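You operate a simulated robot arm through the tools that you are given. There is no shell and no other tool.

The job below is to be done with a simulated robot arm. You get a single attempt, and the scene is never put back.

JOB
Charge the flat pack in dock B, then stand it on the charging bench.
Fine: watch the dock's display till it reads Full; charger off before the pack comes out; the other packs stay.

Only the result counts: the job must be done as asked and must still hold three seconds after the hand-in. Knocking over, shifting, dropping, spilling or breaking anything else fails it.

ROBOT AND FRAMES
A 7-joint arm with a two-finger parallel gripper, fixed in place. Base frame: the origin is on the floor under the middle of its stand, x ahead of it, y to its left, z up; the work surface is at about z = 0.9. Lengths are in m, angles in degrees, forces in N, time in s.
It reaches about 1.372 m from its shoulder. Its first joint turns from -149.0 to 149.0 degrees. Payload 3.43 kg.
Tool frame: the origin (TCP) lies between the finger pads and is the grasp point; the fingertips stand 0.03 m ahead of it; z points along the fingers, y is the line along which they close. The gripper opens to 0.094 m. The fingers are 0.028 m wide and 0.01 m thick; the gripper's body (0.05 by 0.096 m) begins 0.055 m behind the TCP.
Orientation is that of the tool frame in the base frame, as [roll, pitch, yaw] about the fixed x, y, z axes, in that order (R = Rz(yaw) Ry(pitch) Rx(roll)). With the fingers straight down and closing along the base's y, the tool's x points along the base's -x, its y along +y and its z along -z.

CONTROLS
- The arm moves only by the tool apply_moves. Its argument "rows" is a list of rows, each a list of 3 entries, a list of its own where there are three numbers: the finger opening in m, from 0 to 0.094, then the shift along the tool's x, y, z in m, then the turn, a rotation vector about the tool's x, y, z in rad. In form: [[fingers, [tx, ty, tz], [ax, ay, az]], ...]. A call has 1 to 20 rows; each row is the pose to reach, as a shift and turn from the pose commanded when the call began, along the tool's axes at that moment. A row lasts 0.2 s, in which the tool goes at most 0.05 m and 8.6 degrees; a call with a longer step from one row to the next is refused whole, and so is a gripper value outside its range. Where a pose cannot be reached the arm comes as near as it can. A force on the tool above 90 N (or 10 N above the force at the start of the call, whichever is more), or a blocked arm, ends the call early, and 0.2 s more pass. The fingers move at their own pace (about 0.045 m/s each) and stop on an object; they squeeze with about 36 N. The grip force told is the motor's: it shows also when the fingers shut on nothing. Time passes only in rows, and 0.2 s behind the last, so rows that repeat a pose let the fingers close. The reply holds the time, the measured pose of the TCP, the force on the tool along the base axes, the opening and the grip force, in the units named above and with some noise, with the torque about the TCP (base axes, N m) and any sound that the robot's microphone picked up.
- Cameras (640 x 400 px; columns grow to the right, rows downward): "scene" is fixed at [0.0495, -0.5001, 1.4838]; the picture's right is [-0.39, -0.92, 0.00], its down [-0.58, 0.25, -0.77] and it looks along [0.71, -0.30, -0.63] (base axes); focal length 271 px, centre (320, 200). "wrist" rides on the gripper at [0.076, 0.014, -0.103] in the tool frame; the picture's right is [-0.18, 0.98, 0.00], its down [-0.75, -0.14, -0.64] and it looks along [-0.63, -0.12, 0.77] (tool axes); focal length 243 px, centre (320, 200). There is no depth. A picture from a camera that has moved, and an enlarged one, comes with that camera's place and axes in the base frame and with its lens.
- snapshot(camera): a new picture of that camera. The clock stands still meanwhile.
- zoom(camera, box): a new picture of the part [left, top, right, bottom] of that camera's present view, enlarged. The clock stands still meanwhile.
- finish_job(): hands the job in; it is judged then, once.

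Nothing tells you positions but the pictures and the camera data. Unless the task says otherwise, let go and move clear before handing in.

The tools are called after "Request:" by a JSON object that holds its "method" and its "body". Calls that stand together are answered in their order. apply_moves: Moves the arm, as the interface text tells. Its arguments: {"type":"object","properties":{"rows":{"type":"array"}},"required":["rows"]} The other tools are called the same way: snapshot (camera) takes a picture; zoom (camera, box) takes an enlarged picture of a part of a camera's view; finish_job () hands the job in.

At the start:

```text
t: 0.0
tcp_pos: [0.7725, -0.6157, 1.2505]
ee_rot: [-179.9, 0.2, 180.0]
force: [0.3, 1.2, -0.3]
moment: [0.03, 0.07, 0.03]
width: 0.0939
finger_force: 0.2
```

scene: 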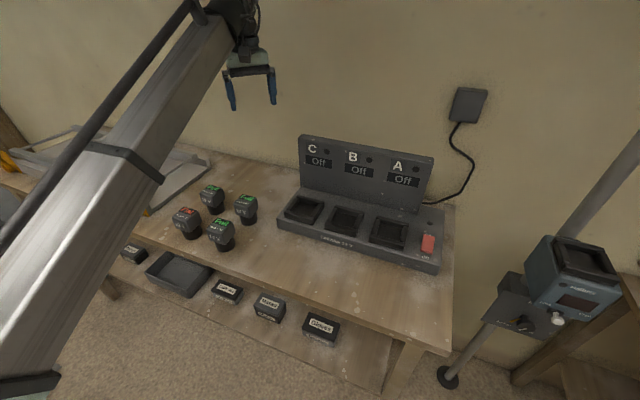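
wrist: 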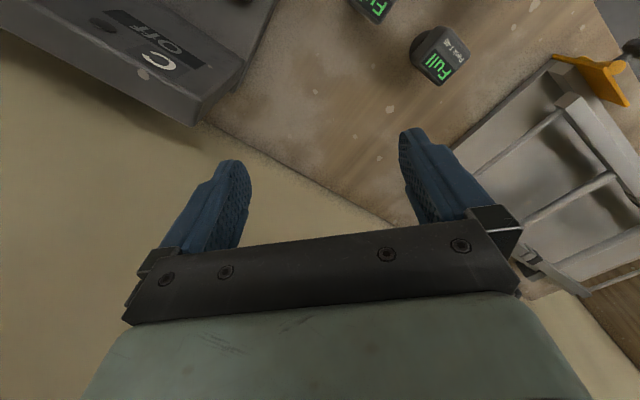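

I see a bench with a three-dock charger (C, B, A, all showing Off), four packs standing on the bench and a red switch at the right of the charger. I'll zoom in on the details first.

Request:
{"method": "zoom", "body": {"camera": "scene", "box": [260, 120, 460, 280]}}

Request:
{"method": "zoom", "body": {"camera": "scene", "box": [150, 170, 280, 260]}}

Request:
{"method": "zoom", "body": {"camera": "scene", "box": [470, 180, 640, 380]}}

Request:
{"method": "zoom", "body": {"camera": "scene", "box": [100, 230, 360, 370]}}

```text
2.50 times, centred on (360, 200) of scene
camera zoom: at [0.0495, -0.5001, 1.4838], right [-0.39, -0.92, 0.0], down [-0.58, 0.25, -0.77], along [0.71, -0.3, -0.63], focal length 676 px, centre (220, 200)
```

zoom: 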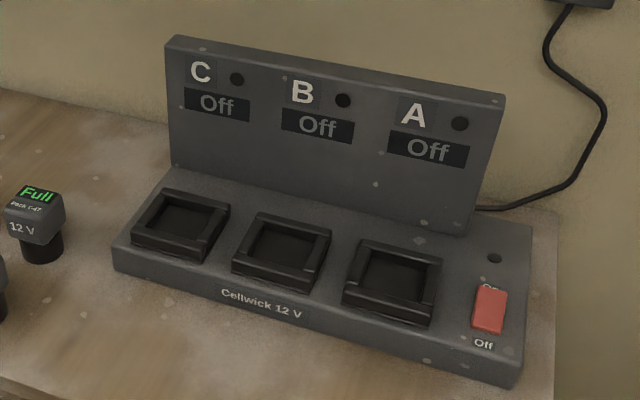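

```text
4.44 times, centred on (215, 215) of scene
camera zoom: at [0.0495, -0.5001, 1.4838], right [-0.39, -0.92, 0.0], down [-0.58, 0.25, -0.77], along [0.71, -0.3, -0.63], focal length 1202 px, centre (787, 133)
```

zoom: 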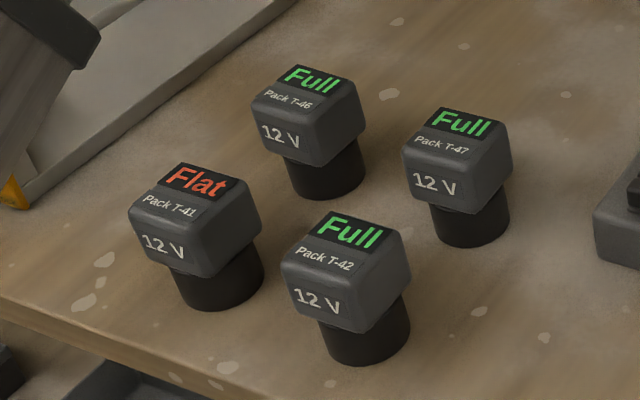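

```text
2.00 times, centred on (555, 280) of scene
camera zoom: at [0.0495, -0.5001, 1.4838], right [-0.39, -0.92, 0.0], down [-0.58, 0.25, -0.77], along [0.71, -0.3, -0.63], focal length 541 px, centre (-150, 40)
```

zoom: 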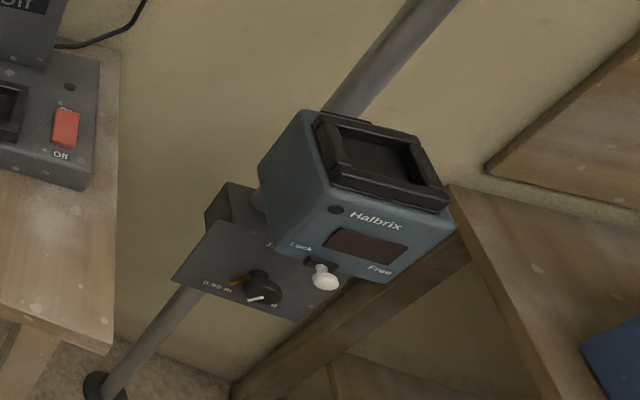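

```text
2.46 times, centred on (230, 300) of scene
camera zoom: at [0.0495, -0.5001, 1.4838], right [-0.39, -0.92, 0.0], down [-0.58, 0.25, -0.77], along [0.71, -0.3, -0.63], focal length 666 px, centre (542, -46)
```

zoom: 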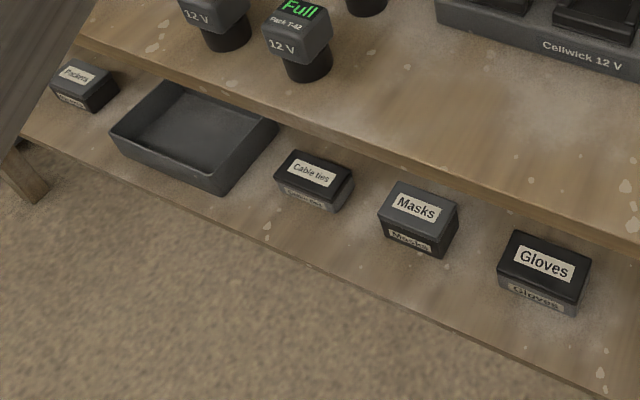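

The flat pack is T-41, which I take to be near (0.70, -0.37). The bench and charger are turned about 45°, with dock B near (0.54, -0.79). I'll move high above the flat pack and turn the gripper to line up with the bench.

Request:
{"method": "apply_moves", "body": {"rows": [[0.094, [0.01, 0.036, 0], [0, 0, 0.1122]], [0.094, [0.02, 0.071, 0], [0, 0, 0.2244]], [0.094, [0.03, 0.107, 0], [0, 0, 0.3366]], [0.094, [0.04, 0.143, 0], [0, 0, 0.4488]], [0.094, [0.05, 0.179, 0], [0, 0, 0.561]], [0.094, [0.06, 0.214, 0], [0, 0, 0.6732]], [0.094, [0.07, 0.25, 0], [0, 0, 0.7854]], [0.094, [0.07, 0.25, 0], [0, 0, 0.7854]]]}}

Request:
{"method": "snapshot", "body": {"camera": "wrist"}}

Request:
{"method": "snapshot", "body": {"camera": "scene"}}

```text
t: 0.5
tcp_pos: [0.7629, -0.5697, 1.2443]
ee_rot: [-178.9, 1.6, 172.2]
force: [3.0, 0.1, -4.0]
moment: [-0.18, 0.1, -0.16]
width: 0.0939
finger_force: 0.1
out of reach, approached as far as the arm can: row 2
stopped in row 2: the force on the tool passed its limit at 106 N (the readings are from after the stop); the commanded pose is now the measured one
```

```text
taken
camera wrist: at [0.6882, -0.5445, 1.3431], right [0.32, 0.95, -0.01], down [0.71, -0.23, 0.66], along [0.63, -0.22, -0.75], focal length 243 px, centre (320, 200)
```

wrist: 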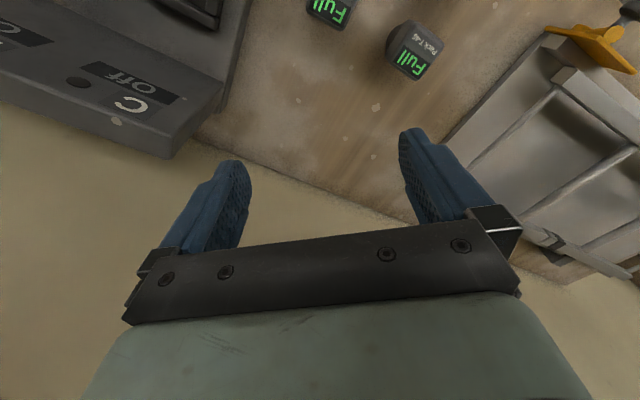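

```text
taken
```

scene: 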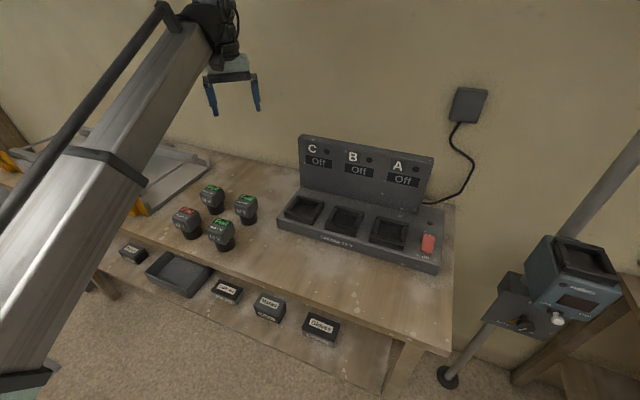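

The turn stopped early with a force spike and the arm was flagged out of reach, but no contact force remains and nothing in the scene has moved. I suspect a joint limit, so I'll translate first without turning.

Request:
{"method": "apply_moves", "body": {"rows": [[0.094, [0.01, 0.02, 0], [0, 0, 0]], [0.094, [0.02, 0.04, 0], [0, 0, 0]], [0.094, [0.03, 0.06, 0], [0, 0, 0]], [0.094, [0.03, 0.06, 0], [0, 0, 0]]]}}

```text
t: 1.2
tcp_pos: [0.753, -0.5295, 1.2433]
ee_rot: [-178.6, 2.4, 172.9]
force: [11.1, -4.0, -18.3]
moment: [-0.13, 0.0, -0.08]
width: 0.0939
finger_force: 0.0
stopped in row 3: the force on the tool passed its limit at 94 N (the readings are from after the stop); the commanded pose is now the measured one
```

The force limit tripped again during a small sideways move, with a downward push on the tool. I'll look closely at the area around the hand before moving further.

Request:
{"method": "zoom", "body": {"camera": "scene", "box": [120, 0, 320, 125]}}

Request:
{"method": "snapshot", "body": {"camera": "wrist"}}

Request:
{"method": "snapshot", "body": {"camera": "scene"}}

```text
3.20 times, centred on (220, 62) of scene
camera zoom: at [0.0495, -0.5001, 1.4838], right [-0.39, -0.92, 0.0], down [-0.58, 0.25, -0.77], along [0.71, -0.3, -0.63], focal length 866 px, centre (640, 640)
```

zoom: 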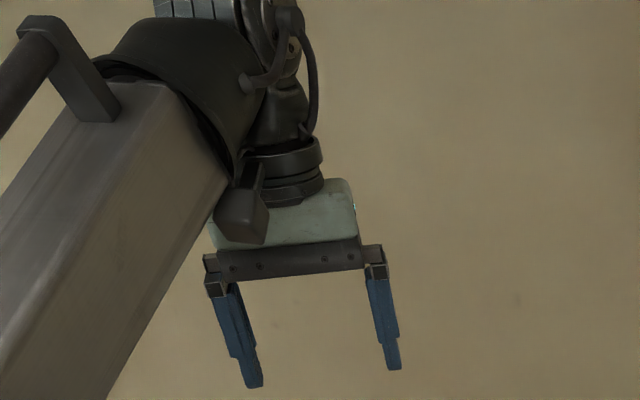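

```text
taken
camera wrist: at [0.6748, -0.5026, 1.3414], right [0.31, 0.95, -0.02], down [0.71, -0.21, 0.68], along [0.64, -0.22, -0.74], focal length 243 px, centre (320, 200)
```

wrist: 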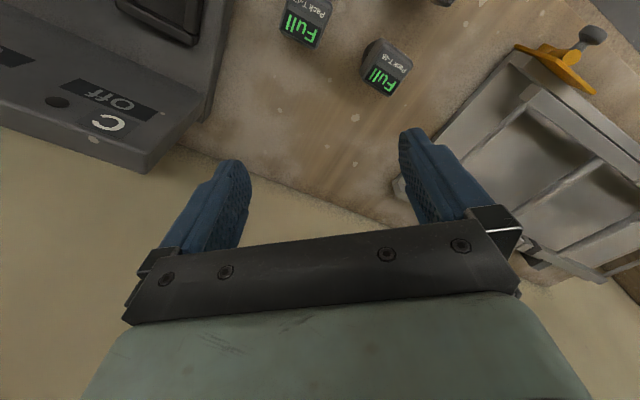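

```text
taken
```

scene: 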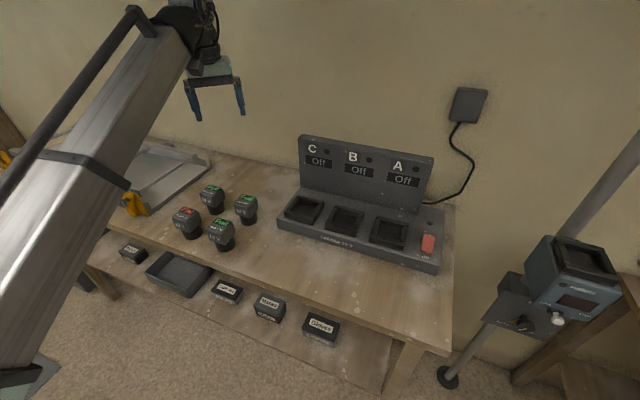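

The forearm rises steeply to the wrist, so the hand is folded against it and that is probably what limits the motion. I'll go straight down a little to open the wrist angle.

Request:
{"method": "apply_moves", "body": {"rows": [[0.094, [0, 0, 0.02], [0, 0, 0]], [0.094, [0, 0, 0.04], [0, 0, 0]], [0.094, [0, 0, 0.06], [0, 0, 0]], [0.094, [0, 0, 0.08], [0, 0, 0]], [0.094, [0, 0, 0.1], [0, 0, 0]], [0.094, [0, 0, 0.1], [0, 0, 0]]]}}

Request:
{"method": "snapshot", "body": {"camera": "scene"}}

Request:
{"method": "snapshot", "body": {"camera": "wrist"}}

```text
t: 2.6
tcp_pos: [0.7566, -0.5315, 1.1431]
ee_rot: [-178.7, 2.2, 172.9]
force: [-0.1, 0.2, -0.5]
moment: [0.0, -0.01, 0.02]
width: 0.0939
finger_force: 0.1
```

```text
taken
```

scene: 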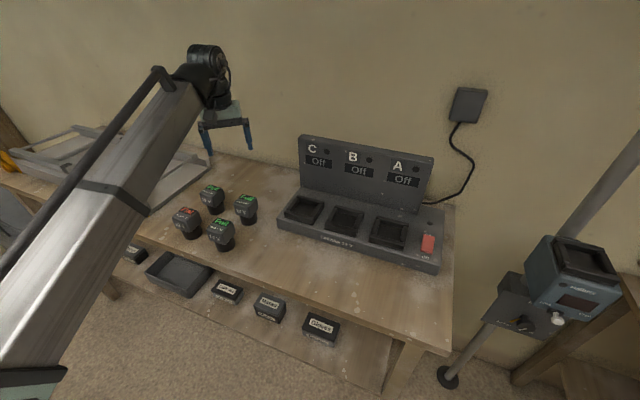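

```text
taken
camera wrist: at [0.6791, -0.5059, 1.2406], right [0.31, 0.95, -0.02], down [0.71, -0.22, 0.67], along [0.64, -0.22, -0.74], focal length 243 px, centre (320, 200)
```

wrist: 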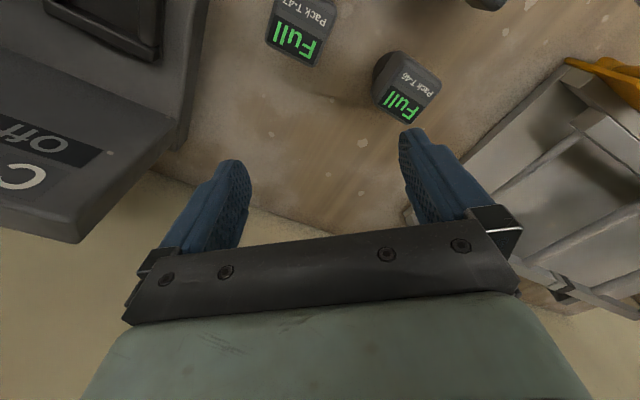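

Moving down cleared the force completely. Next I'll level the hand and turn it in place to line up with the bench while dropping another 4 cm.

Request:
{"method": "apply_moves", "body": {"rows": [[0.094, [0, 0, 0.01], [-0.0013, 0.0064, 0.0944]], [0.094, [0, 0, 0.02], [-0.0026, 0.0127, 0.1889]], [0.094, [0.001, 0, 0.025], [-0.0039, 0.0191, 0.2833]], [0.094, [0.001, 0, 0.03], [-0.0052, 0.0254, 0.3777]], [0.094, [0.001, 0, 0.035], [-0.0065, 0.0318, 0.4721]], [0.094, [0.0015, 0.001, 0.04], [-0.0078, 0.0381, 0.5666]], [0.094, [0.0015, 0.001, 0.04], [-0.0091, 0.0445, 0.661]], [0.094, [0.0015, 0.001, 0.04], [-0.0091, 0.0445, 0.661]]]}}

Request:
{"method": "snapshot", "body": {"camera": "scene"}}

Request:
{"method": "snapshot", "body": {"camera": "wrist"}}

```text
t: 4.4
tcp_pos: [0.756, -0.5316, 1.1045]
ee_rot: [-180.0, -0.1, 134.8]
force: [0.0, -0.4, 0.1]
moment: [0.03, 0.0, 0.0]
width: 0.0939
finger_force: 0.2
```

```text
taken
```

scene: 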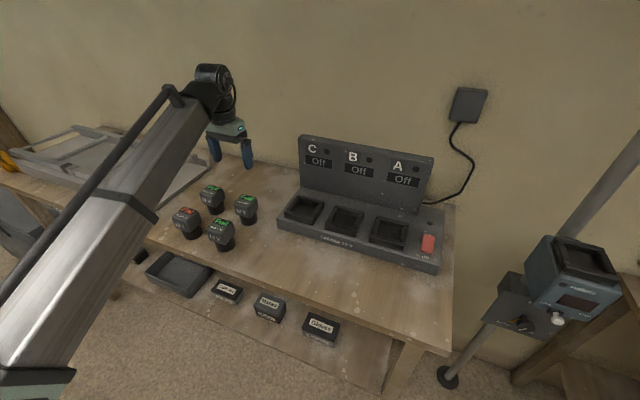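

```text
taken
camera wrist: at [0.712, -0.468, 1.2047], right [0.83, 0.56, 0.0], down [0.43, -0.63, 0.64], along [0.36, -0.53, -0.77], focal length 243 px, centre (320, 200)
```

wrist: 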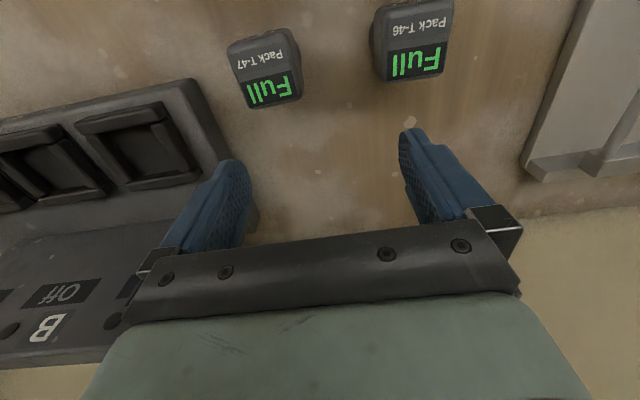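

The hand is now level and turned to 135°. I'll move over the flat pack at this height, passing above the other packs.

Request:
{"method": "apply_moves", "body": {"rows": [[0.094, [0.025, 0.013, 0], [0, 0, 0]], [0.094, [0.05, 0.026, 0], [0, 0, 0]], [0.094, [0.075, 0.039, 0], [0, 0, 0]], [0.094, [0.1, 0.052, 0], [0, 0, 0]], [0.094, [0.125, 0.065, 0], [0, 0, 0]], [0.094, [0.15, 0.0785, 0], [0, 0, 0]], [0.094, [0.15, 0.0785, 0], [0, 0, 0]]]}}

Request:
{"method": "snapshot", "body": {"camera": "scene"}}

Request:
{"method": "snapshot", "body": {"camera": "wrist"}}

```text
t: 6.0
tcp_pos: [0.7047, -0.3704, 1.1039]
ee_rot: [180.0, -0.1, 135.0]
force: [-0.4, 0.1, -0.2]
moment: [0.01, -0.03, 0.02]
width: 0.0939
finger_force: 0.0
```

```text
taken
```

scene: 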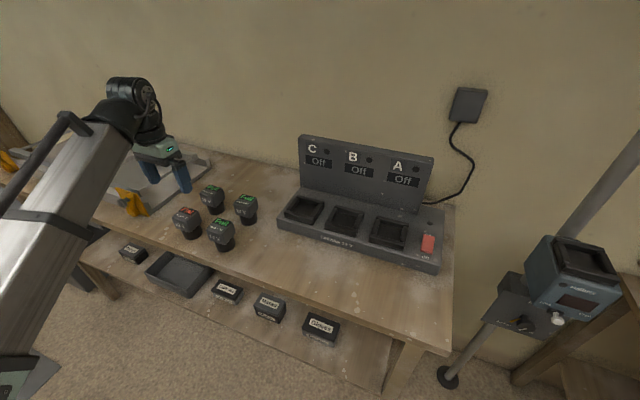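

```text
taken
camera wrist: at [0.6622, -0.3053, 1.2053], right [0.83, 0.56, 0.0], down [0.43, -0.63, 0.64], along [0.36, -0.53, -0.77], focal length 243 px, centre (320, 200)
```

wrist: 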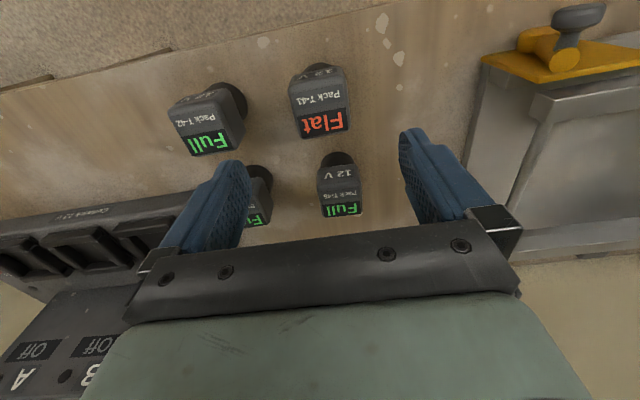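

The Flat pack, labelled T-41, shows just ahead of the fingers. I'll zoom in to measure its position and yaw.

Request:
{"method": "zoom", "body": {"camera": "wrist", "box": [240, 40, 400, 140]}}

Request:
{"method": "zoom", "body": {"camera": "scene", "box": [160, 180, 240, 240]}}

```text
4.00 times, centred on (320, 90) of wrist
camera zoom: at [0.6622, -0.3053, 1.2053], right [0.83, 0.56, 0.0], down [0.43, -0.63, 0.64], along [0.36, -0.53, -0.77], focal length 970 px, centre (320, 640)
```

zoom: 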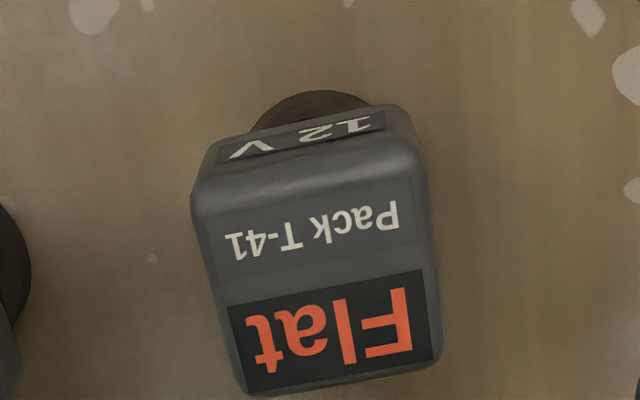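

```text
6.67 times, centred on (200, 210) of scene
camera zoom: at [0.0495, -0.5001, 1.4838], right [-0.39, -0.92, 0.0], down [-0.58, 0.25, -0.77], along [0.71, -0.3, -0.63], focal length 1804 px, centre (1120, 133)
```

zoom: 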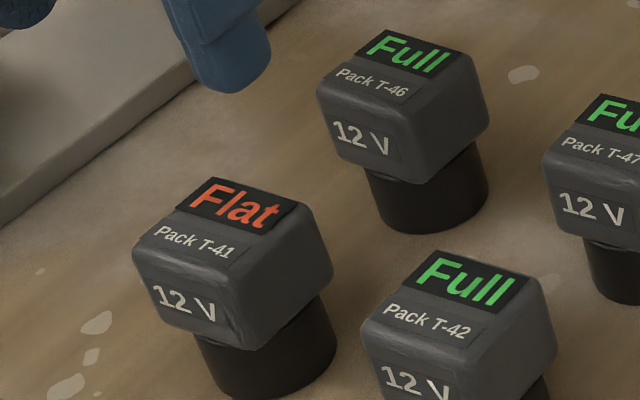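

The pack is aligned with the bench. Its head is about 5 cm wide, its centre is near (0.709, -0.372) and its top is near z = 0.983. Before choosing a grip height I'll look closely at the dock openings.

Request:
{"method": "zoom", "body": {"camera": "scene", "box": [280, 180, 420, 260]}}

Request:
{"method": "zoom", "body": {"camera": "scene", "box": [400, 200, 460, 270]}}

Request:
{"method": "zoom", "body": {"camera": "scene", "box": [320, 200, 370, 240]}}

```text
4.57 times, centred on (350, 220) of scene
camera zoom: at [0.0495, -0.5001, 1.4838], right [-0.39, -0.92, 0.0], down [-0.58, 0.25, -0.77], along [0.71, -0.3, -0.63], focal length 1237 px, centre (183, 109)
```

zoom: 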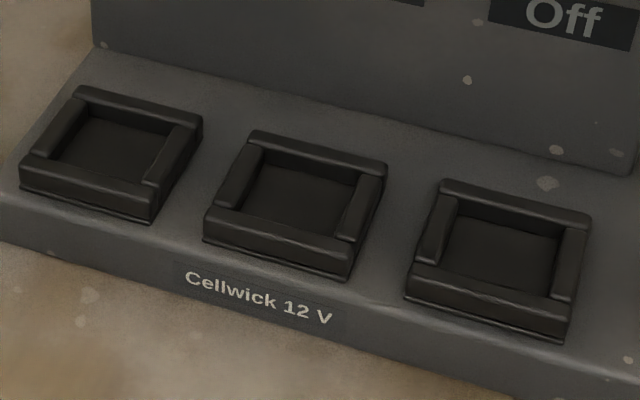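

```text
5.71 times, centred on (430, 235) of scene
camera zoom: at [0.0495, -0.5001, 1.4838], right [-0.39, -0.92, 0.0], down [-0.58, 0.25, -0.77], along [0.71, -0.3, -0.63], focal length 1546 px, centre (-309, 0)
```

zoom: 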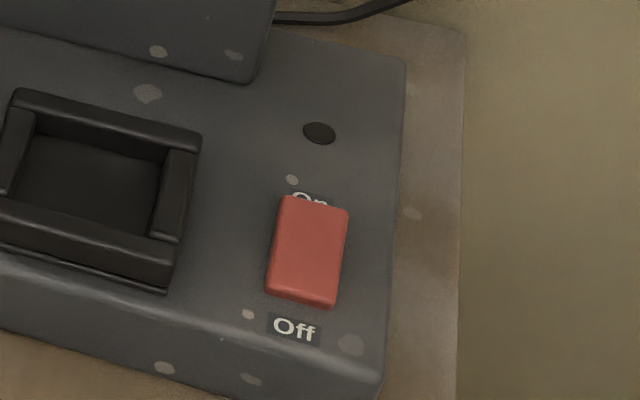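

```text
10.00 times, centred on (345, 220) of scene
camera zoom: at [0.0495, -0.5001, 1.4838], right [-0.39, -0.92, 0.0], down [-0.58, 0.25, -0.77], along [0.71, -0.3, -0.63], focal length 2706 px, centre (70, 0)
```

zoom: 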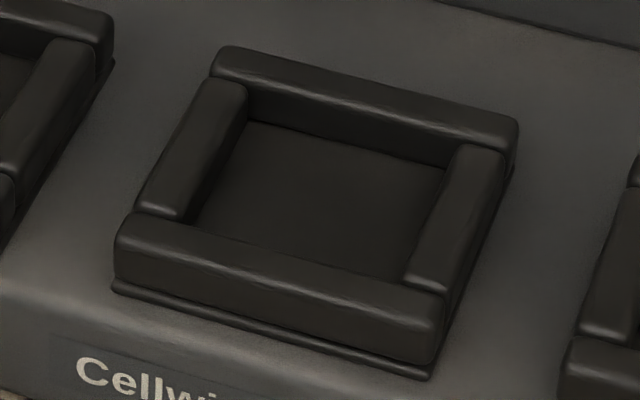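

The dock is a square frame a few centimetres tall, and the pack's stem should drop into its opening. I'll correct sideways by a few millimetres and descend around the flat pack's head, with the fingertips staying above its lower edge.

Request:
{"method": "apply_moves", "body": {"rows": [[0.094, [-0.0042, 0.0018, 0.0], [0, 0, 0]], [0.094, [-0.0042, 0.0018, 0.025], [0, 0, 0]], [0.094, [-0.0042, 0.0018, 0.05], [0, 0, 0]], [0.094, [-0.0042, 0.0018, 0.075], [0, 0, 0]], [0.094, [-0.0042, 0.0018, 0.09], [0, 0, 0]], [0.094, [-0.0042, 0.0018, 0.09], [0, 0, 0]]]}}

Request:
{"method": "snapshot", "body": {"camera": "wrist"}}

Request:
{"method": "zoom", "body": {"camera": "scene", "box": [100, 120, 260, 260]}}

```text
t: 7.4
tcp_pos: [0.7089, -0.3712, 1.013]
ee_rot: [-180.0, 0.0, 135.0]
force: [0.6, -0.2, -0.3]
moment: [0.01, 0.04, 0.02]
width: 0.0939
finger_force: 0.1
```

```text
taken
camera wrist: at [0.6656, -0.3076, 1.1145], right [0.83, 0.56, 0.0], down [0.43, -0.63, 0.64], along [0.36, -0.53, -0.77], focal length 243 px, centre (320, 200)
```

wrist: 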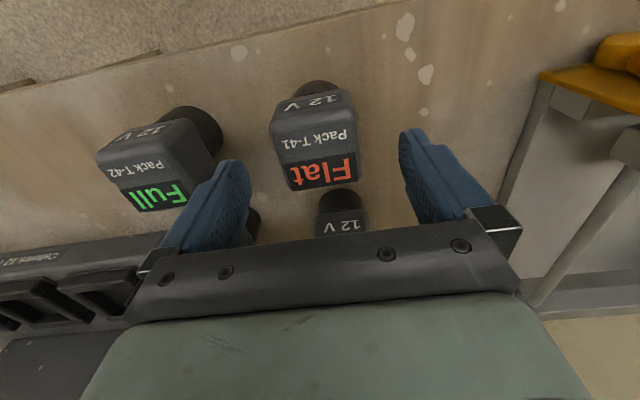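

```text
2.86 times, centred on (180, 190) of scene
camera zoom: at [0.0495, -0.5001, 1.4838], right [-0.39, -0.92, 0.0], down [-0.58, 0.25, -0.77], along [0.71, -0.3, -0.63], focal length 773 px, centre (720, 229)
```

zoom: 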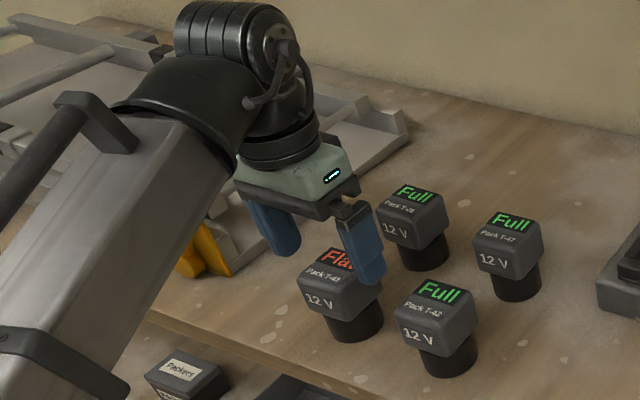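

The fingers straddle the flat pack cleanly and T-42 has clearance. I'll go down the remaining 4 cm and close on the head.

Request:
{"method": "apply_moves", "body": {"rows": [[0.094, [0, 0, 0.015], [0, 0, 0]], [0.094, [0, 0, 0.03], [0, 0, 0]], [0.094, [0, 0, 0.04], [0, 0, 0]], [0.094, [0, 0, 0.04], [0, 0, 0]]]}}

Request:
{"method": "snapshot", "body": {"camera": "wrist"}}

Request:
{"method": "zoom", "body": {"camera": "scene", "box": [100, 120, 260, 260]}}

```text
t: 8.4
tcp_pos: [0.7091, -0.3704, 0.9748]
ee_rot: [179.9, 0.0, 135.1]
force: [-0.2, 0.3, 0.1]
moment: [0.0, -0.01, 0.01]
width: 0.094
finger_force: 0.1
```

```text
taken
camera wrist: at [0.6659, -0.3075, 1.0759], right [0.83, 0.56, 0.0], down [0.43, -0.63, 0.64], along [0.36, -0.53, -0.77], focal length 243 px, centre (320, 200)
```

wrist: 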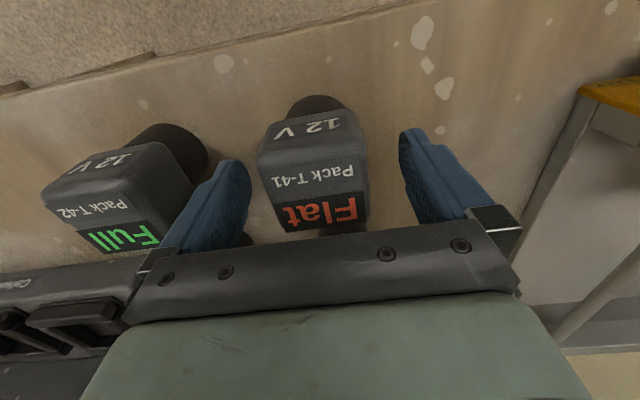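

```text
2.86 times, centred on (180, 190) of scene
camera zoom: at [0.0495, -0.5001, 1.4838], right [-0.39, -0.92, 0.0], down [-0.58, 0.25, -0.77], along [0.71, -0.3, -0.63], focal length 773 px, centre (720, 229)
```

zoom: 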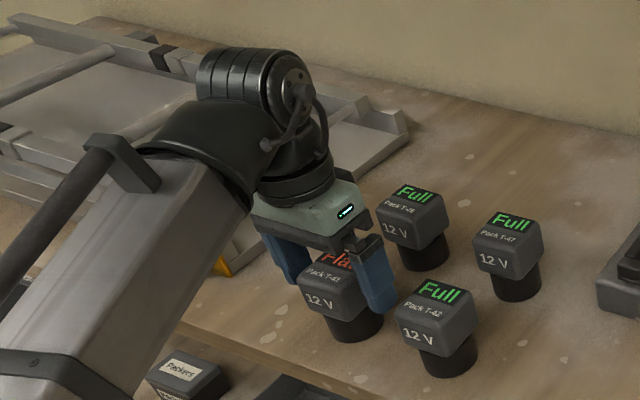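

The pack is centred between the fingers. I'll close the gripper now.

Request:
{"method": "apply_moves", "body": {"rows": [[0.04, [0, 0, 0], [0, 0, 0]], [0.04, [0, 0, 0], [0, 0, 0]], [0.04, [0, 0, 0], [0, 0, 0]], [0.04, [0, 0, 0], [0, 0, 0]], [0.04, [0, 0, 0], [0, 0, 0]]]}}

Request:
{"method": "snapshot", "body": {"camera": "wrist"}}

```text
t: 9.6
tcp_pos: [0.7093, -0.3711, 0.9743]
ee_rot: [179.9, 0.0, 135.1]
force: [-0.7, 0.1, 0.5]
moment: [0.01, 0.0, 0.01]
width: 0.0583
finger_force: 35.7
```

```text
taken
camera wrist: at [0.6658, -0.3075, 1.076], right [0.83, 0.56, 0.0], down [0.43, -0.63, 0.64], along [0.36, -0.53, -0.77], focal length 243 px, centre (320, 200)
```

wrist: 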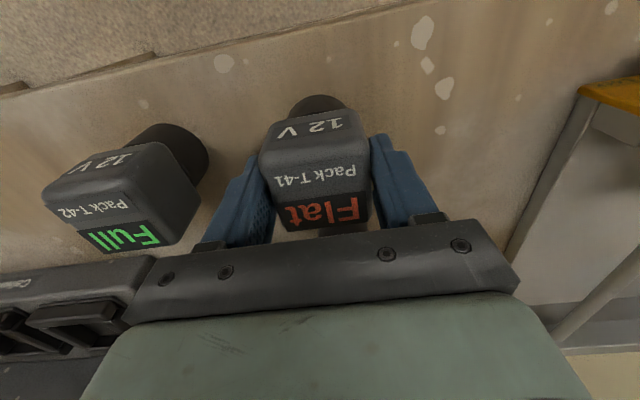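

I have the pack, gripped at a width of 5.8 cm. I'll lift it straight up, clear of the others.

Request:
{"method": "apply_moves", "body": {"rows": [[0.04, [0, 0, -0.015], [0, 0, 0]], [0.04, [0, 0, -0.04], [0, 0, 0]], [0.04, [0, 0, -0.065], [0, 0, 0]], [0.04, [0, 0, -0.09], [0, 0, 0]], [0.04, [0, 0, -0.115], [0, 0, 0]], [0.04, [0, 0, -0.13], [0, 0, 0]], [0.04, [0, 0, -0.13], [0, 0, 0]]]}}

Request:
{"method": "snapshot", "body": {"camera": "scene"}}

Request:
{"method": "snapshot", "body": {"camera": "wrist"}}

```text
t: 11.2
tcp_pos: [0.7083, -0.3712, 1.1039]
ee_rot: [180.0, -0.1, 135.1]
force: [0.5, 0.1, -2.9]
moment: [-0.03, 0.01, 0.02]
width: 0.0584
finger_force: 36.3
```

```text
taken
```

scene: 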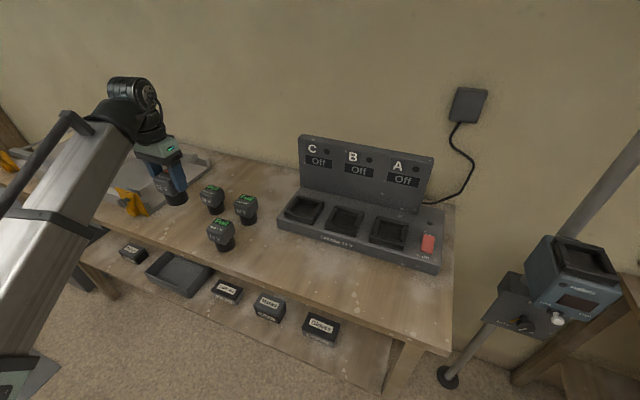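

```text
taken
camera wrist: at [0.6654, -0.3067, 1.2047], right [0.83, 0.56, 0.0], down [0.43, -0.63, 0.64], along [0.36, -0.53, -0.77], focal length 243 px, centre (320, 200)
```

wrist: 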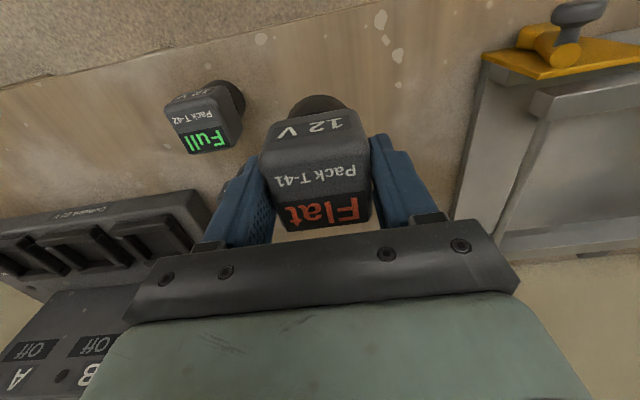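

The pack is lifted with no trouble. I'll carry it at this height to above dock C, which gives a clear view of dock B.

Request:
{"method": "apply_moves", "body": {"rows": [[0.04, [-0.012, -0.021, 0], [0, 0, 0]], [0.04, [-0.034, -0.058, 0], [0, 0, 0]], [0.04, [-0.056, -0.096, 0], [0, 0, 0]], [0.04, [-0.078, -0.134, 0], [0, 0, 0]], [0.04, [-0.1, -0.172, 0], [0, 0, 0]], [0.04, [-0.122, -0.21, 0], [0, 0, 0]], [0.04, [-0.144, -0.248, 0], [0, 0, 0]], [0.04, [-0.16, -0.275, 0], [0, 0, 0]], [0.04, [-0.167, -0.288, 0], [0, 0, 0]], [0.04, [-0.167, -0.288, 0], [0, 0, 0]]]}}

Request:
{"method": "snapshot", "body": {"camera": "scene"}}

Request:
{"method": "snapshot", "body": {"camera": "wrist"}}

```text
t: 13.4
tcp_pos: [0.6206, -0.6896, 1.1009]
ee_rot: [179.9, 0.0, 134.9]
force: [-0.5, 0.3, -2.5]
moment: [0.01, 0.01, 0.0]
width: 0.0584
finger_force: 36.2
```

```text
taken
```

scene: 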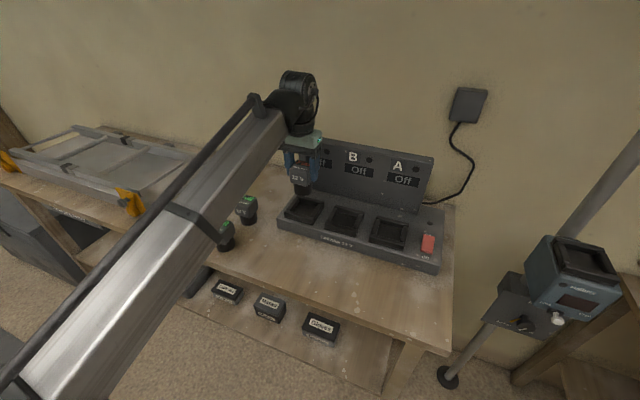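

```text
taken
camera wrist: at [0.5779, -0.6274, 1.203], right [0.83, 0.56, 0.0], down [0.43, -0.63, 0.64], along [0.36, -0.53, -0.77], focal length 243 px, centre (320, 200)
```

wrist: 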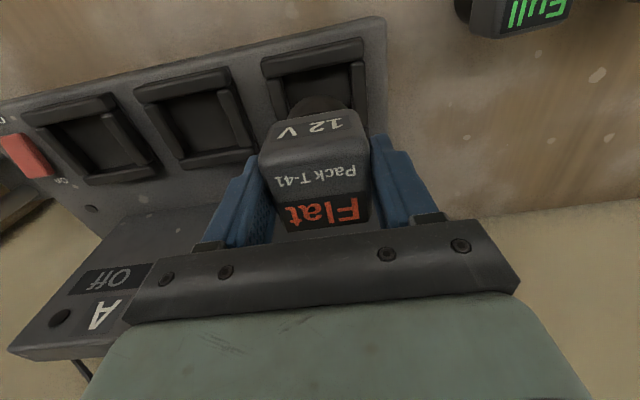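

Dock B shows clearly in the wrist view, in the middle at upper left. I'll zoom in to work out the frame's position and height.

Request:
{"method": "zoom", "body": {"camera": "wrist", "box": [120, 55, 280, 175]}}

Request:
{"method": "zoom", "body": {"camera": "wrist", "box": [0, 80, 180, 220]}}

Request:
{"method": "zoom", "body": {"camera": "wrist", "box": [240, 20, 400, 140]}}

```text
3.33 times, centred on (200, 115) of wrist
camera zoom: at [0.5779, -0.6274, 1.203], right [0.83, 0.56, 0.0], down [0.43, -0.63, 0.64], along [0.36, -0.53, -0.77], focal length 809 px, centre (720, 483)
```

zoom: 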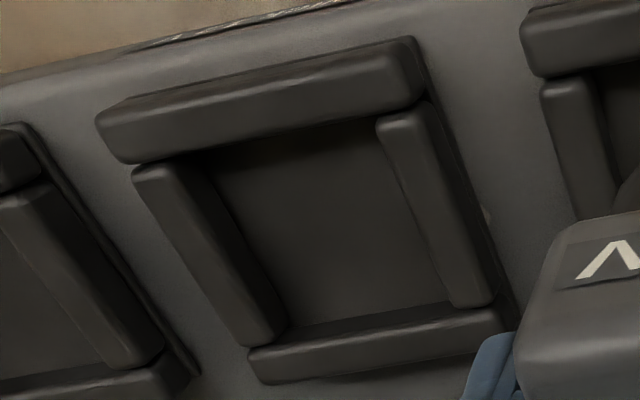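

```text
2.86 times, centred on (90, 150) of wrist
camera zoom: at [0.5779, -0.6274, 1.203], right [0.83, 0.56, 0.0], down [0.43, -0.63, 0.64], along [0.36, -0.53, -0.77], focal length 693 px, centre (977, 343)
```

zoom: 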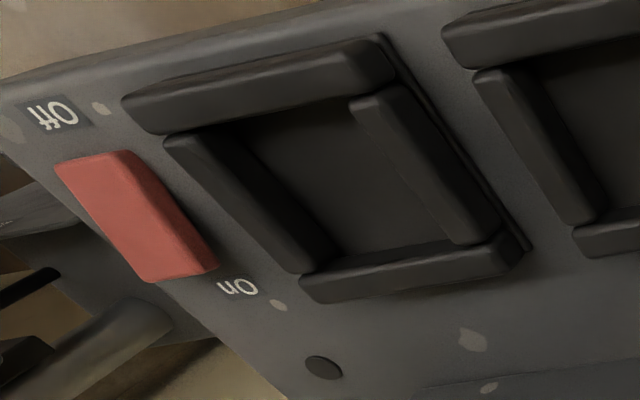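

```text
3.33 times, centred on (320, 80) of wrist
camera zoom: at [0.5779, -0.6274, 1.203], right [0.83, 0.56, 0.0], down [0.43, -0.63, 0.64], along [0.36, -0.53, -0.77], focal length 809 px, centre (320, 600)
```

zoom: 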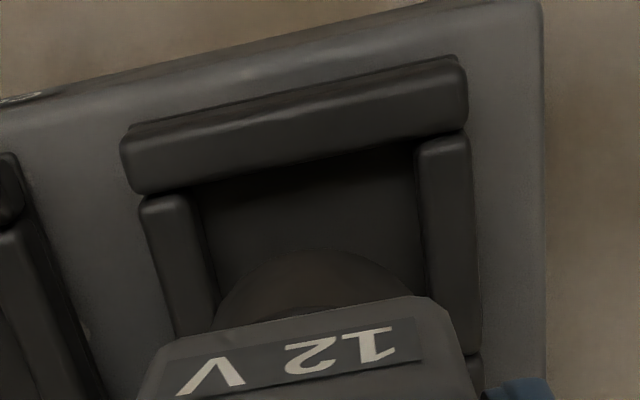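

I need sharper corners for an exact position, so I'll zoom in further on dock B from both cameras.

Request:
{"method": "zoom", "body": {"camera": "wrist", "box": [136, 56, 256, 116]}}

Request:
{"method": "zoom", "body": {"camera": "wrist", "box": [136, 110, 256, 180]}}

Request:
{"method": "zoom", "body": {"camera": "scene", "box": [325, 203, 367, 233]}}

```text
5.33 times, centred on (196, 86) of wrist
camera zoom: at [0.5779, -0.6274, 1.203], right [0.83, 0.56, 0.0], down [0.43, -0.63, 0.64], along [0.36, -0.53, -0.77], focal length 1294 px, centre (981, 808)
```

zoom: 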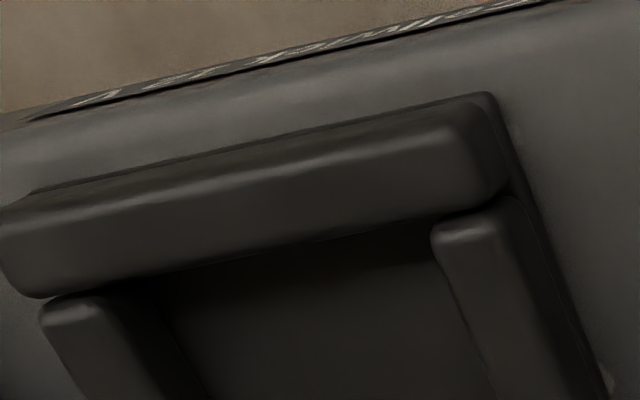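

```text
5.33 times, centred on (196, 145) of wrist
camera zoom: at [0.5779, -0.6274, 1.203], right [0.83, 0.56, 0.0], down [0.43, -0.63, 0.64], along [0.36, -0.53, -0.77], focal length 1294 px, centre (981, 493)
```

zoom: 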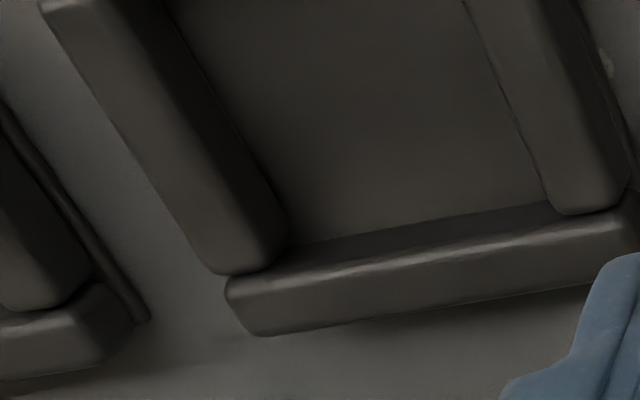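

```text
13.33 times, centred on (346, 218) of scene
camera zoom: at [0.0495, -0.5001, 1.4838], right [-0.39, -0.92, 0.0], down [-0.58, 0.25, -0.77], along [0.71, -0.3, -0.63], focal length 3608 px, centre (-27, -40)
```

zoom: 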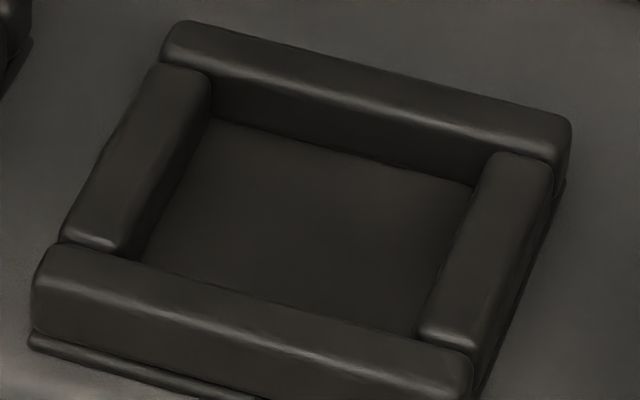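

I've located dock B at roughly n=0.930, s=-0.175 in bench axes. Its opening is about 6 cm and the pack's stem about 5 cm. I'll move above it and lower part of the way, then compare stem and frame directly.

Request:
{"method": "apply_moves", "body": {"rows": [[0.04, [-0.001, -0.025, 0], [0, 0, 0]], [0.04, [-0.002, -0.06, 0], [0, 0, 0]], [0.04, [-0.003, -0.095, 0], [0, 0, 0]], [0.04, [-0.0035, -0.126, 0], [0, 0, 0]], [0.04, [-0.0035, -0.126, 0.02], [0, 0, 0]], [0.04, [-0.0035, -0.126, 0.04], [0, 0, 0]], [0.04, [-0.0035, -0.126, 0.04], [0, 0, 0]]]}}

Request:
{"method": "snapshot", "body": {"camera": "wrist"}}

Request:
{"method": "zoom", "body": {"camera": "scene", "box": [280, 120, 420, 260]}}

Request:
{"method": "zoom", "body": {"camera": "scene", "box": [320, 180, 375, 240]}}

```text
t: 15.0
tcp_pos: [0.5371, -0.7843, 1.0618]
ee_rot: [180.0, -0.1, 135.0]
force: [1.1, -0.8, -2.8]
moment: [0.01, 0.02, 0.01]
width: 0.0582
finger_force: 35.4
```

```text
taken
camera wrist: at [0.4935, -0.7209, 1.1639], right [0.83, 0.56, 0.0], down [0.43, -0.63, 0.64], along [0.36, -0.53, -0.77], focal length 243 px, centre (320, 200)
```

wrist: 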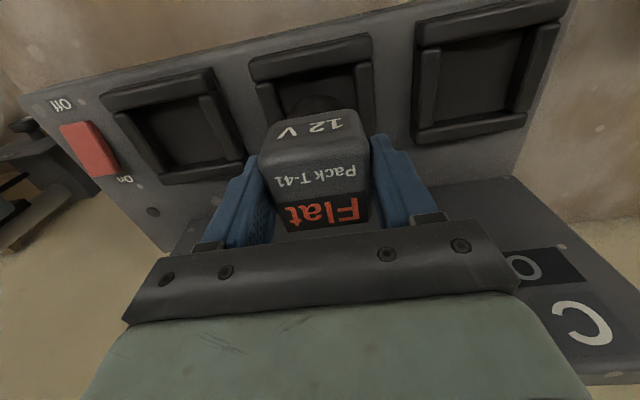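

```text
2.86 times, centred on (350, 190) of scene
camera zoom: at [0.0495, -0.5001, 1.4838], right [-0.39, -0.92, 0.0], down [-0.58, 0.25, -0.77], along [0.71, -0.3, -0.63], focal length 773 px, centre (234, 229)
```

zoom: 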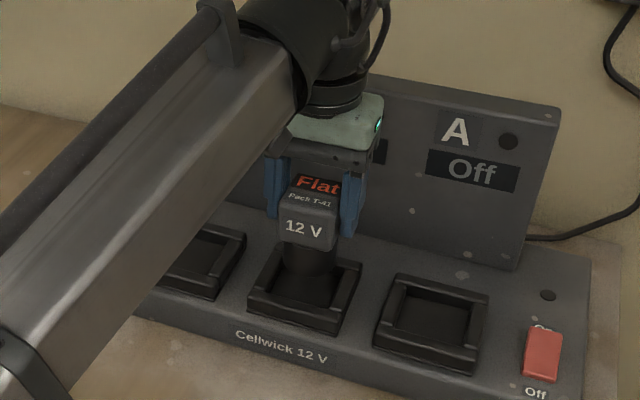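

```text
6.67 times, centred on (348, 210) of scene
camera zoom: at [0.0495, -0.5001, 1.4838], right [-0.39, -0.92, 0.0], down [-0.58, 0.25, -0.77], along [0.71, -0.3, -0.63], focal length 1804 px, centre (137, 133)
```

zoom: 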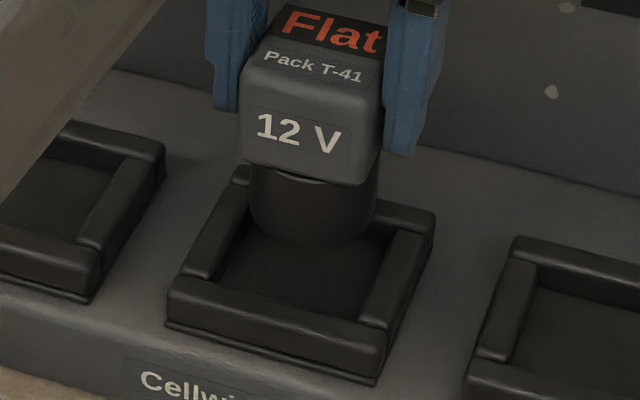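

In the scene view the stem hangs over dock B's opening, within a few millimetres of centre. I'll check the front gap from the wrist camera too.

Request:
{"method": "zoom", "body": {"camera": "wrist", "box": [240, 30, 400, 130]}}

```text
4.00 times, centred on (320, 80) of wrist
camera zoom: at [0.4935, -0.7209, 1.1639], right [0.83, 0.56, 0.0], down [0.43, -0.63, 0.64], along [0.36, -0.53, -0.77], focal length 970 px, centre (320, 680)
```

zoom: 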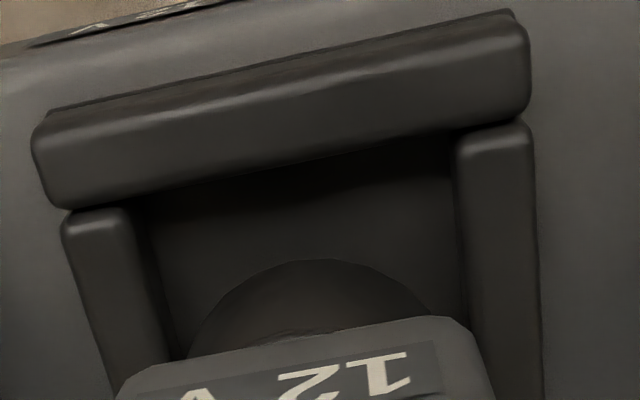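

The stem sits about 4 mm too far toward the panel. I'll shift it 4 mm forward and lower slowly, watching the force.

Request:
{"method": "apply_moves", "body": {"rows": [[0.04, [0.004, 0.0003, 0], [0, 0, 0]], [0.04, [0.004, 0.0003, 0.008], [0, 0, 0]], [0.04, [0.004, 0.0003, 0.016], [0, 0, 0]], [0.04, [0.004, 0.0003, 0.022], [0, 0, 0]], [0.04, [0.004, 0.0003, 0.027], [0, 0, 0]], [0.04, [0.004, 0.0003, 0.027], [0, 0, 0]]]}}

Request:
{"method": "zoom", "body": {"camera": "scene", "box": [320, 180, 375, 240]}}

Request:
{"method": "zoom", "body": {"camera": "wrist", "box": [240, 30, 400, 130]}}

```text
t: 16.4
tcp_pos: [0.5348, -0.7814, 1.0362]
ee_rot: [-179.9, 0.1, 135.0]
force: [0.0, 0.2, -3.9]
moment: [-0.03, 0.03, 0.02]
width: 0.0581
finger_force: 35.6
```

```text
6.67 times, centred on (348, 210) of scene
camera zoom: at [0.0495, -0.5001, 1.4838], right [-0.39, -0.92, 0.0], down [-0.58, 0.25, -0.77], along [0.71, -0.3, -0.63], focal length 1804 px, centre (137, 133)
```

zoom: 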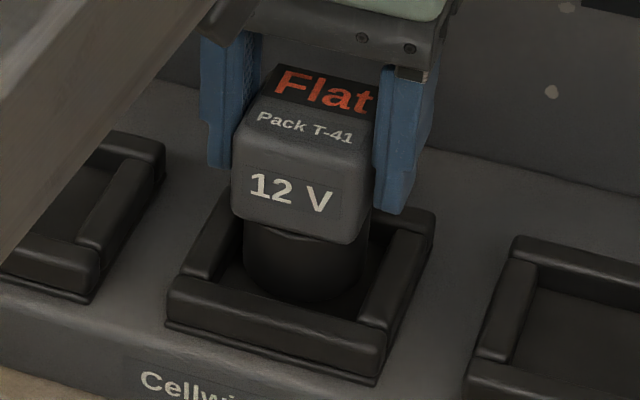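

```text
4.00 times, centred on (320, 80) of wrist
camera zoom: at [0.4912, -0.718, 1.1367], right [0.83, 0.56, 0.0], down [0.43, -0.63, 0.64], along [0.36, -0.53, -0.77], focal length 970 px, centre (320, 680)
```

zoom: 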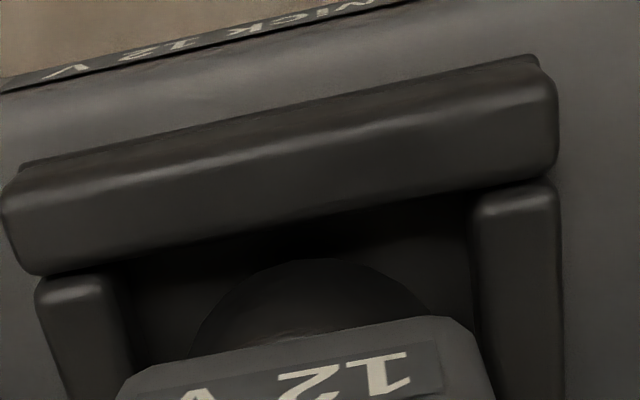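

The stem is entering the opening with gaps all round and no contact force. I'll keep lowering in small steps.

Request:
{"method": "apply_moves", "body": {"rows": [[0.04, [0, 0, 0.004], [0, 0, 0]], [0.04, [0, 0, 0.008], [0, 0, 0]], [0.04, [0, 0, 0.011], [0, 0, 0]], [0.04, [0, 0, 0.011], [0, 0, 0]]]}}

Request:
{"method": "zoom", "body": {"camera": "scene", "box": [320, 180, 375, 240]}}

```text
t: 17.4
tcp_pos: [0.5335, -0.7816, 1.0243]
ee_rot: [-180.0, 0.0, 135.0]
force: [0.6, -0.2, -3.2]
moment: [0.0, 0.01, 0.0]
width: 0.058
finger_force: 35.7
```

```text
6.67 times, centred on (348, 210) of scene
camera zoom: at [0.0495, -0.5001, 1.4838], right [-0.39, -0.92, 0.0], down [-0.58, 0.25, -0.77], along [0.71, -0.3, -0.63], focal length 1804 px, centre (137, 133)
```

zoom: 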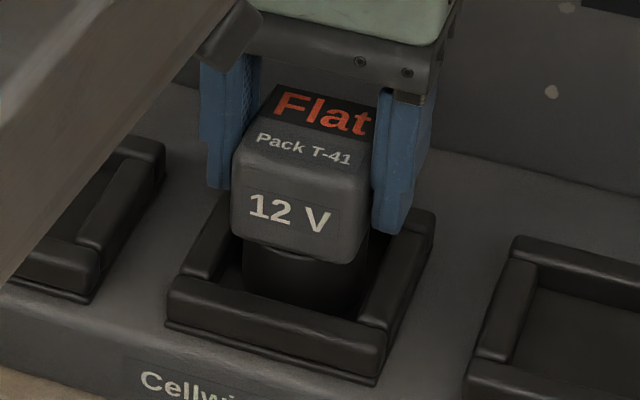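

There's still no contact. I'll lower a few more millimetres to find the dock's floor.

Request:
{"method": "apply_moves", "body": {"rows": [[0.04, [0, 0, 0.0015], [0, 0, 0]], [0.04, [0, 0, 0.003], [0, 0, 0]], [0.04, [0, 0, 0.0045], [0, 0, 0]], [0.04, [0, 0, 0.0045], [0, 0, 0]]]}}

```text
t: 18.4
tcp_pos: [0.5342, -0.7808, 1.0222]
ee_rot: [-179.8, 0.2, 134.9]
force: [3.1, -6.0, 30.6]
moment: [-0.08, -0.03, -0.03]
width: 0.0584
finger_force: 36.3
```

It touched at TCP z = 1.022, so the stem bottom is at about 0.947. That matches the dock floor. I'll check the seating before letting go.

Request:
{"method": "zoom", "body": {"camera": "scene", "box": [310, 130, 390, 240]}}

Request:
{"method": "zoom", "body": {"camera": "wrist", "box": [220, 30, 420, 230]}}

```text
3.64 times, centred on (350, 185) of scene
camera zoom: at [0.0495, -0.5001, 1.4838], right [-0.39, -0.92, 0.0], down [-0.58, 0.25, -0.77], along [0.71, -0.3, -0.63], focal length 984 px, centre (211, 254)
```

zoom: 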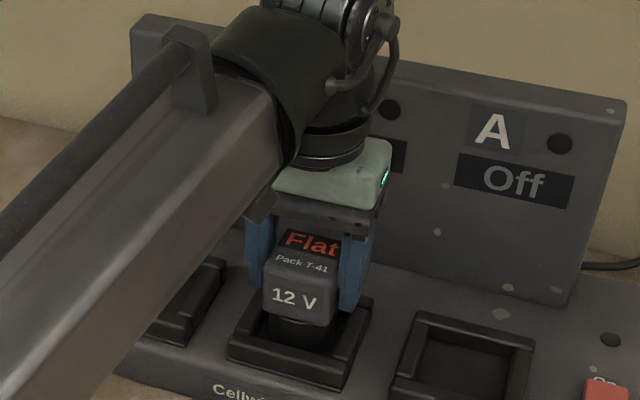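

```text
2.00 times, centred on (320, 130) of wrist
camera zoom: at [0.4902, -0.7173, 1.1239], right [0.83, 0.56, 0.0], down [0.43, -0.63, 0.64], along [0.36, -0.53, -0.76], focal length 485 px, centre (320, 340)
```

zoom: 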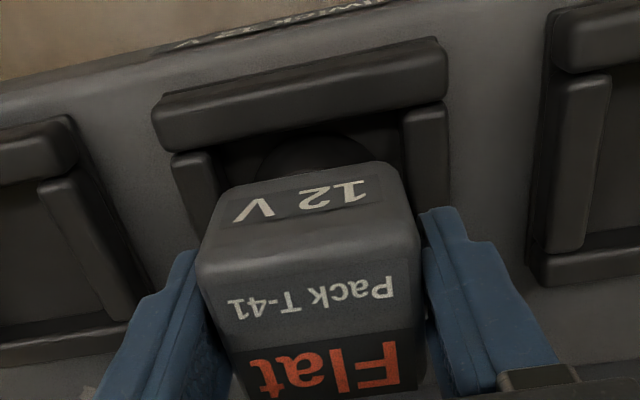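

It's seated upright on the dock floor. I'll take off the downward push, open the fingers and go straight up.

Request:
{"method": "apply_moves", "body": {"rows": [[0.04, [0, 0, -0.002], [0, 0, 0]], [0.094, [0, 0, -0.002], [0, 0, 0]], [0.094, [0, 0, -0.002], [0, 0, 0]], [0.094, [0, 0, -0.002], [0, 0, 0]], [0.094, [0, 0, -0.002], [0, 0, 0]]]}}

Request:
{"method": "snapshot", "body": {"camera": "wrist"}}

Request:
{"method": "zoom", "body": {"camera": "scene", "box": [310, 130, 390, 240]}}

```text
t: 19.6
tcp_pos: [0.5345, -0.7816, 1.0224]
ee_rot: [-179.9, 0.1, 135.0]
force: [-0.3, -0.4, -0.2]
moment: [-0.03, -0.01, 0.01]
width: 0.0941
finger_force: 0.1
```

```text
taken
camera wrist: at [0.4906, -0.7178, 1.1243], right [0.83, 0.56, 0.0], down [0.43, -0.63, 0.64], along [0.36, -0.53, -0.77], focal length 243 px, centre (320, 200)
```

wrist: 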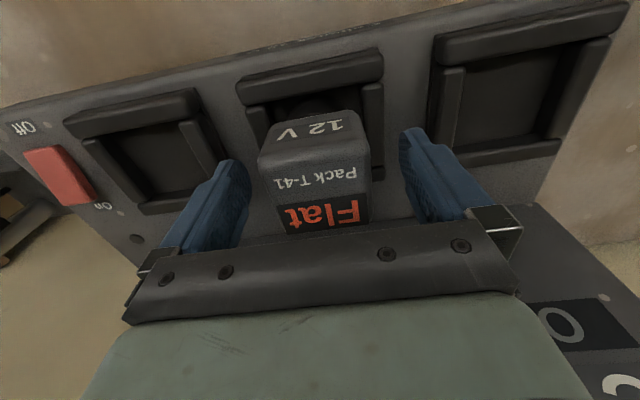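

```text
3.64 times, centred on (350, 185) of scene
camera zoom: at [0.0495, -0.5001, 1.4838], right [-0.39, -0.92, 0.0], down [-0.58, 0.25, -0.77], along [0.71, -0.3, -0.63], focal length 984 px, centre (211, 254)
```

zoom: 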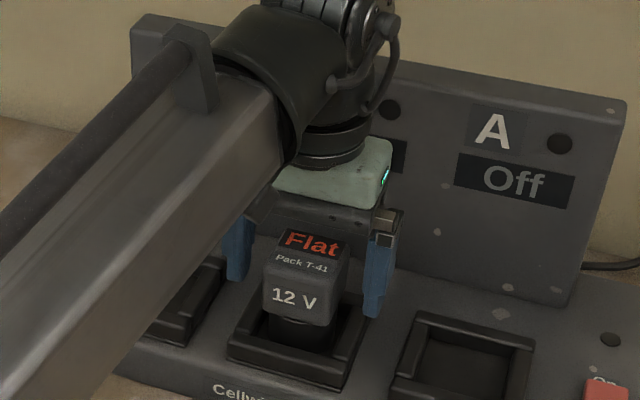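

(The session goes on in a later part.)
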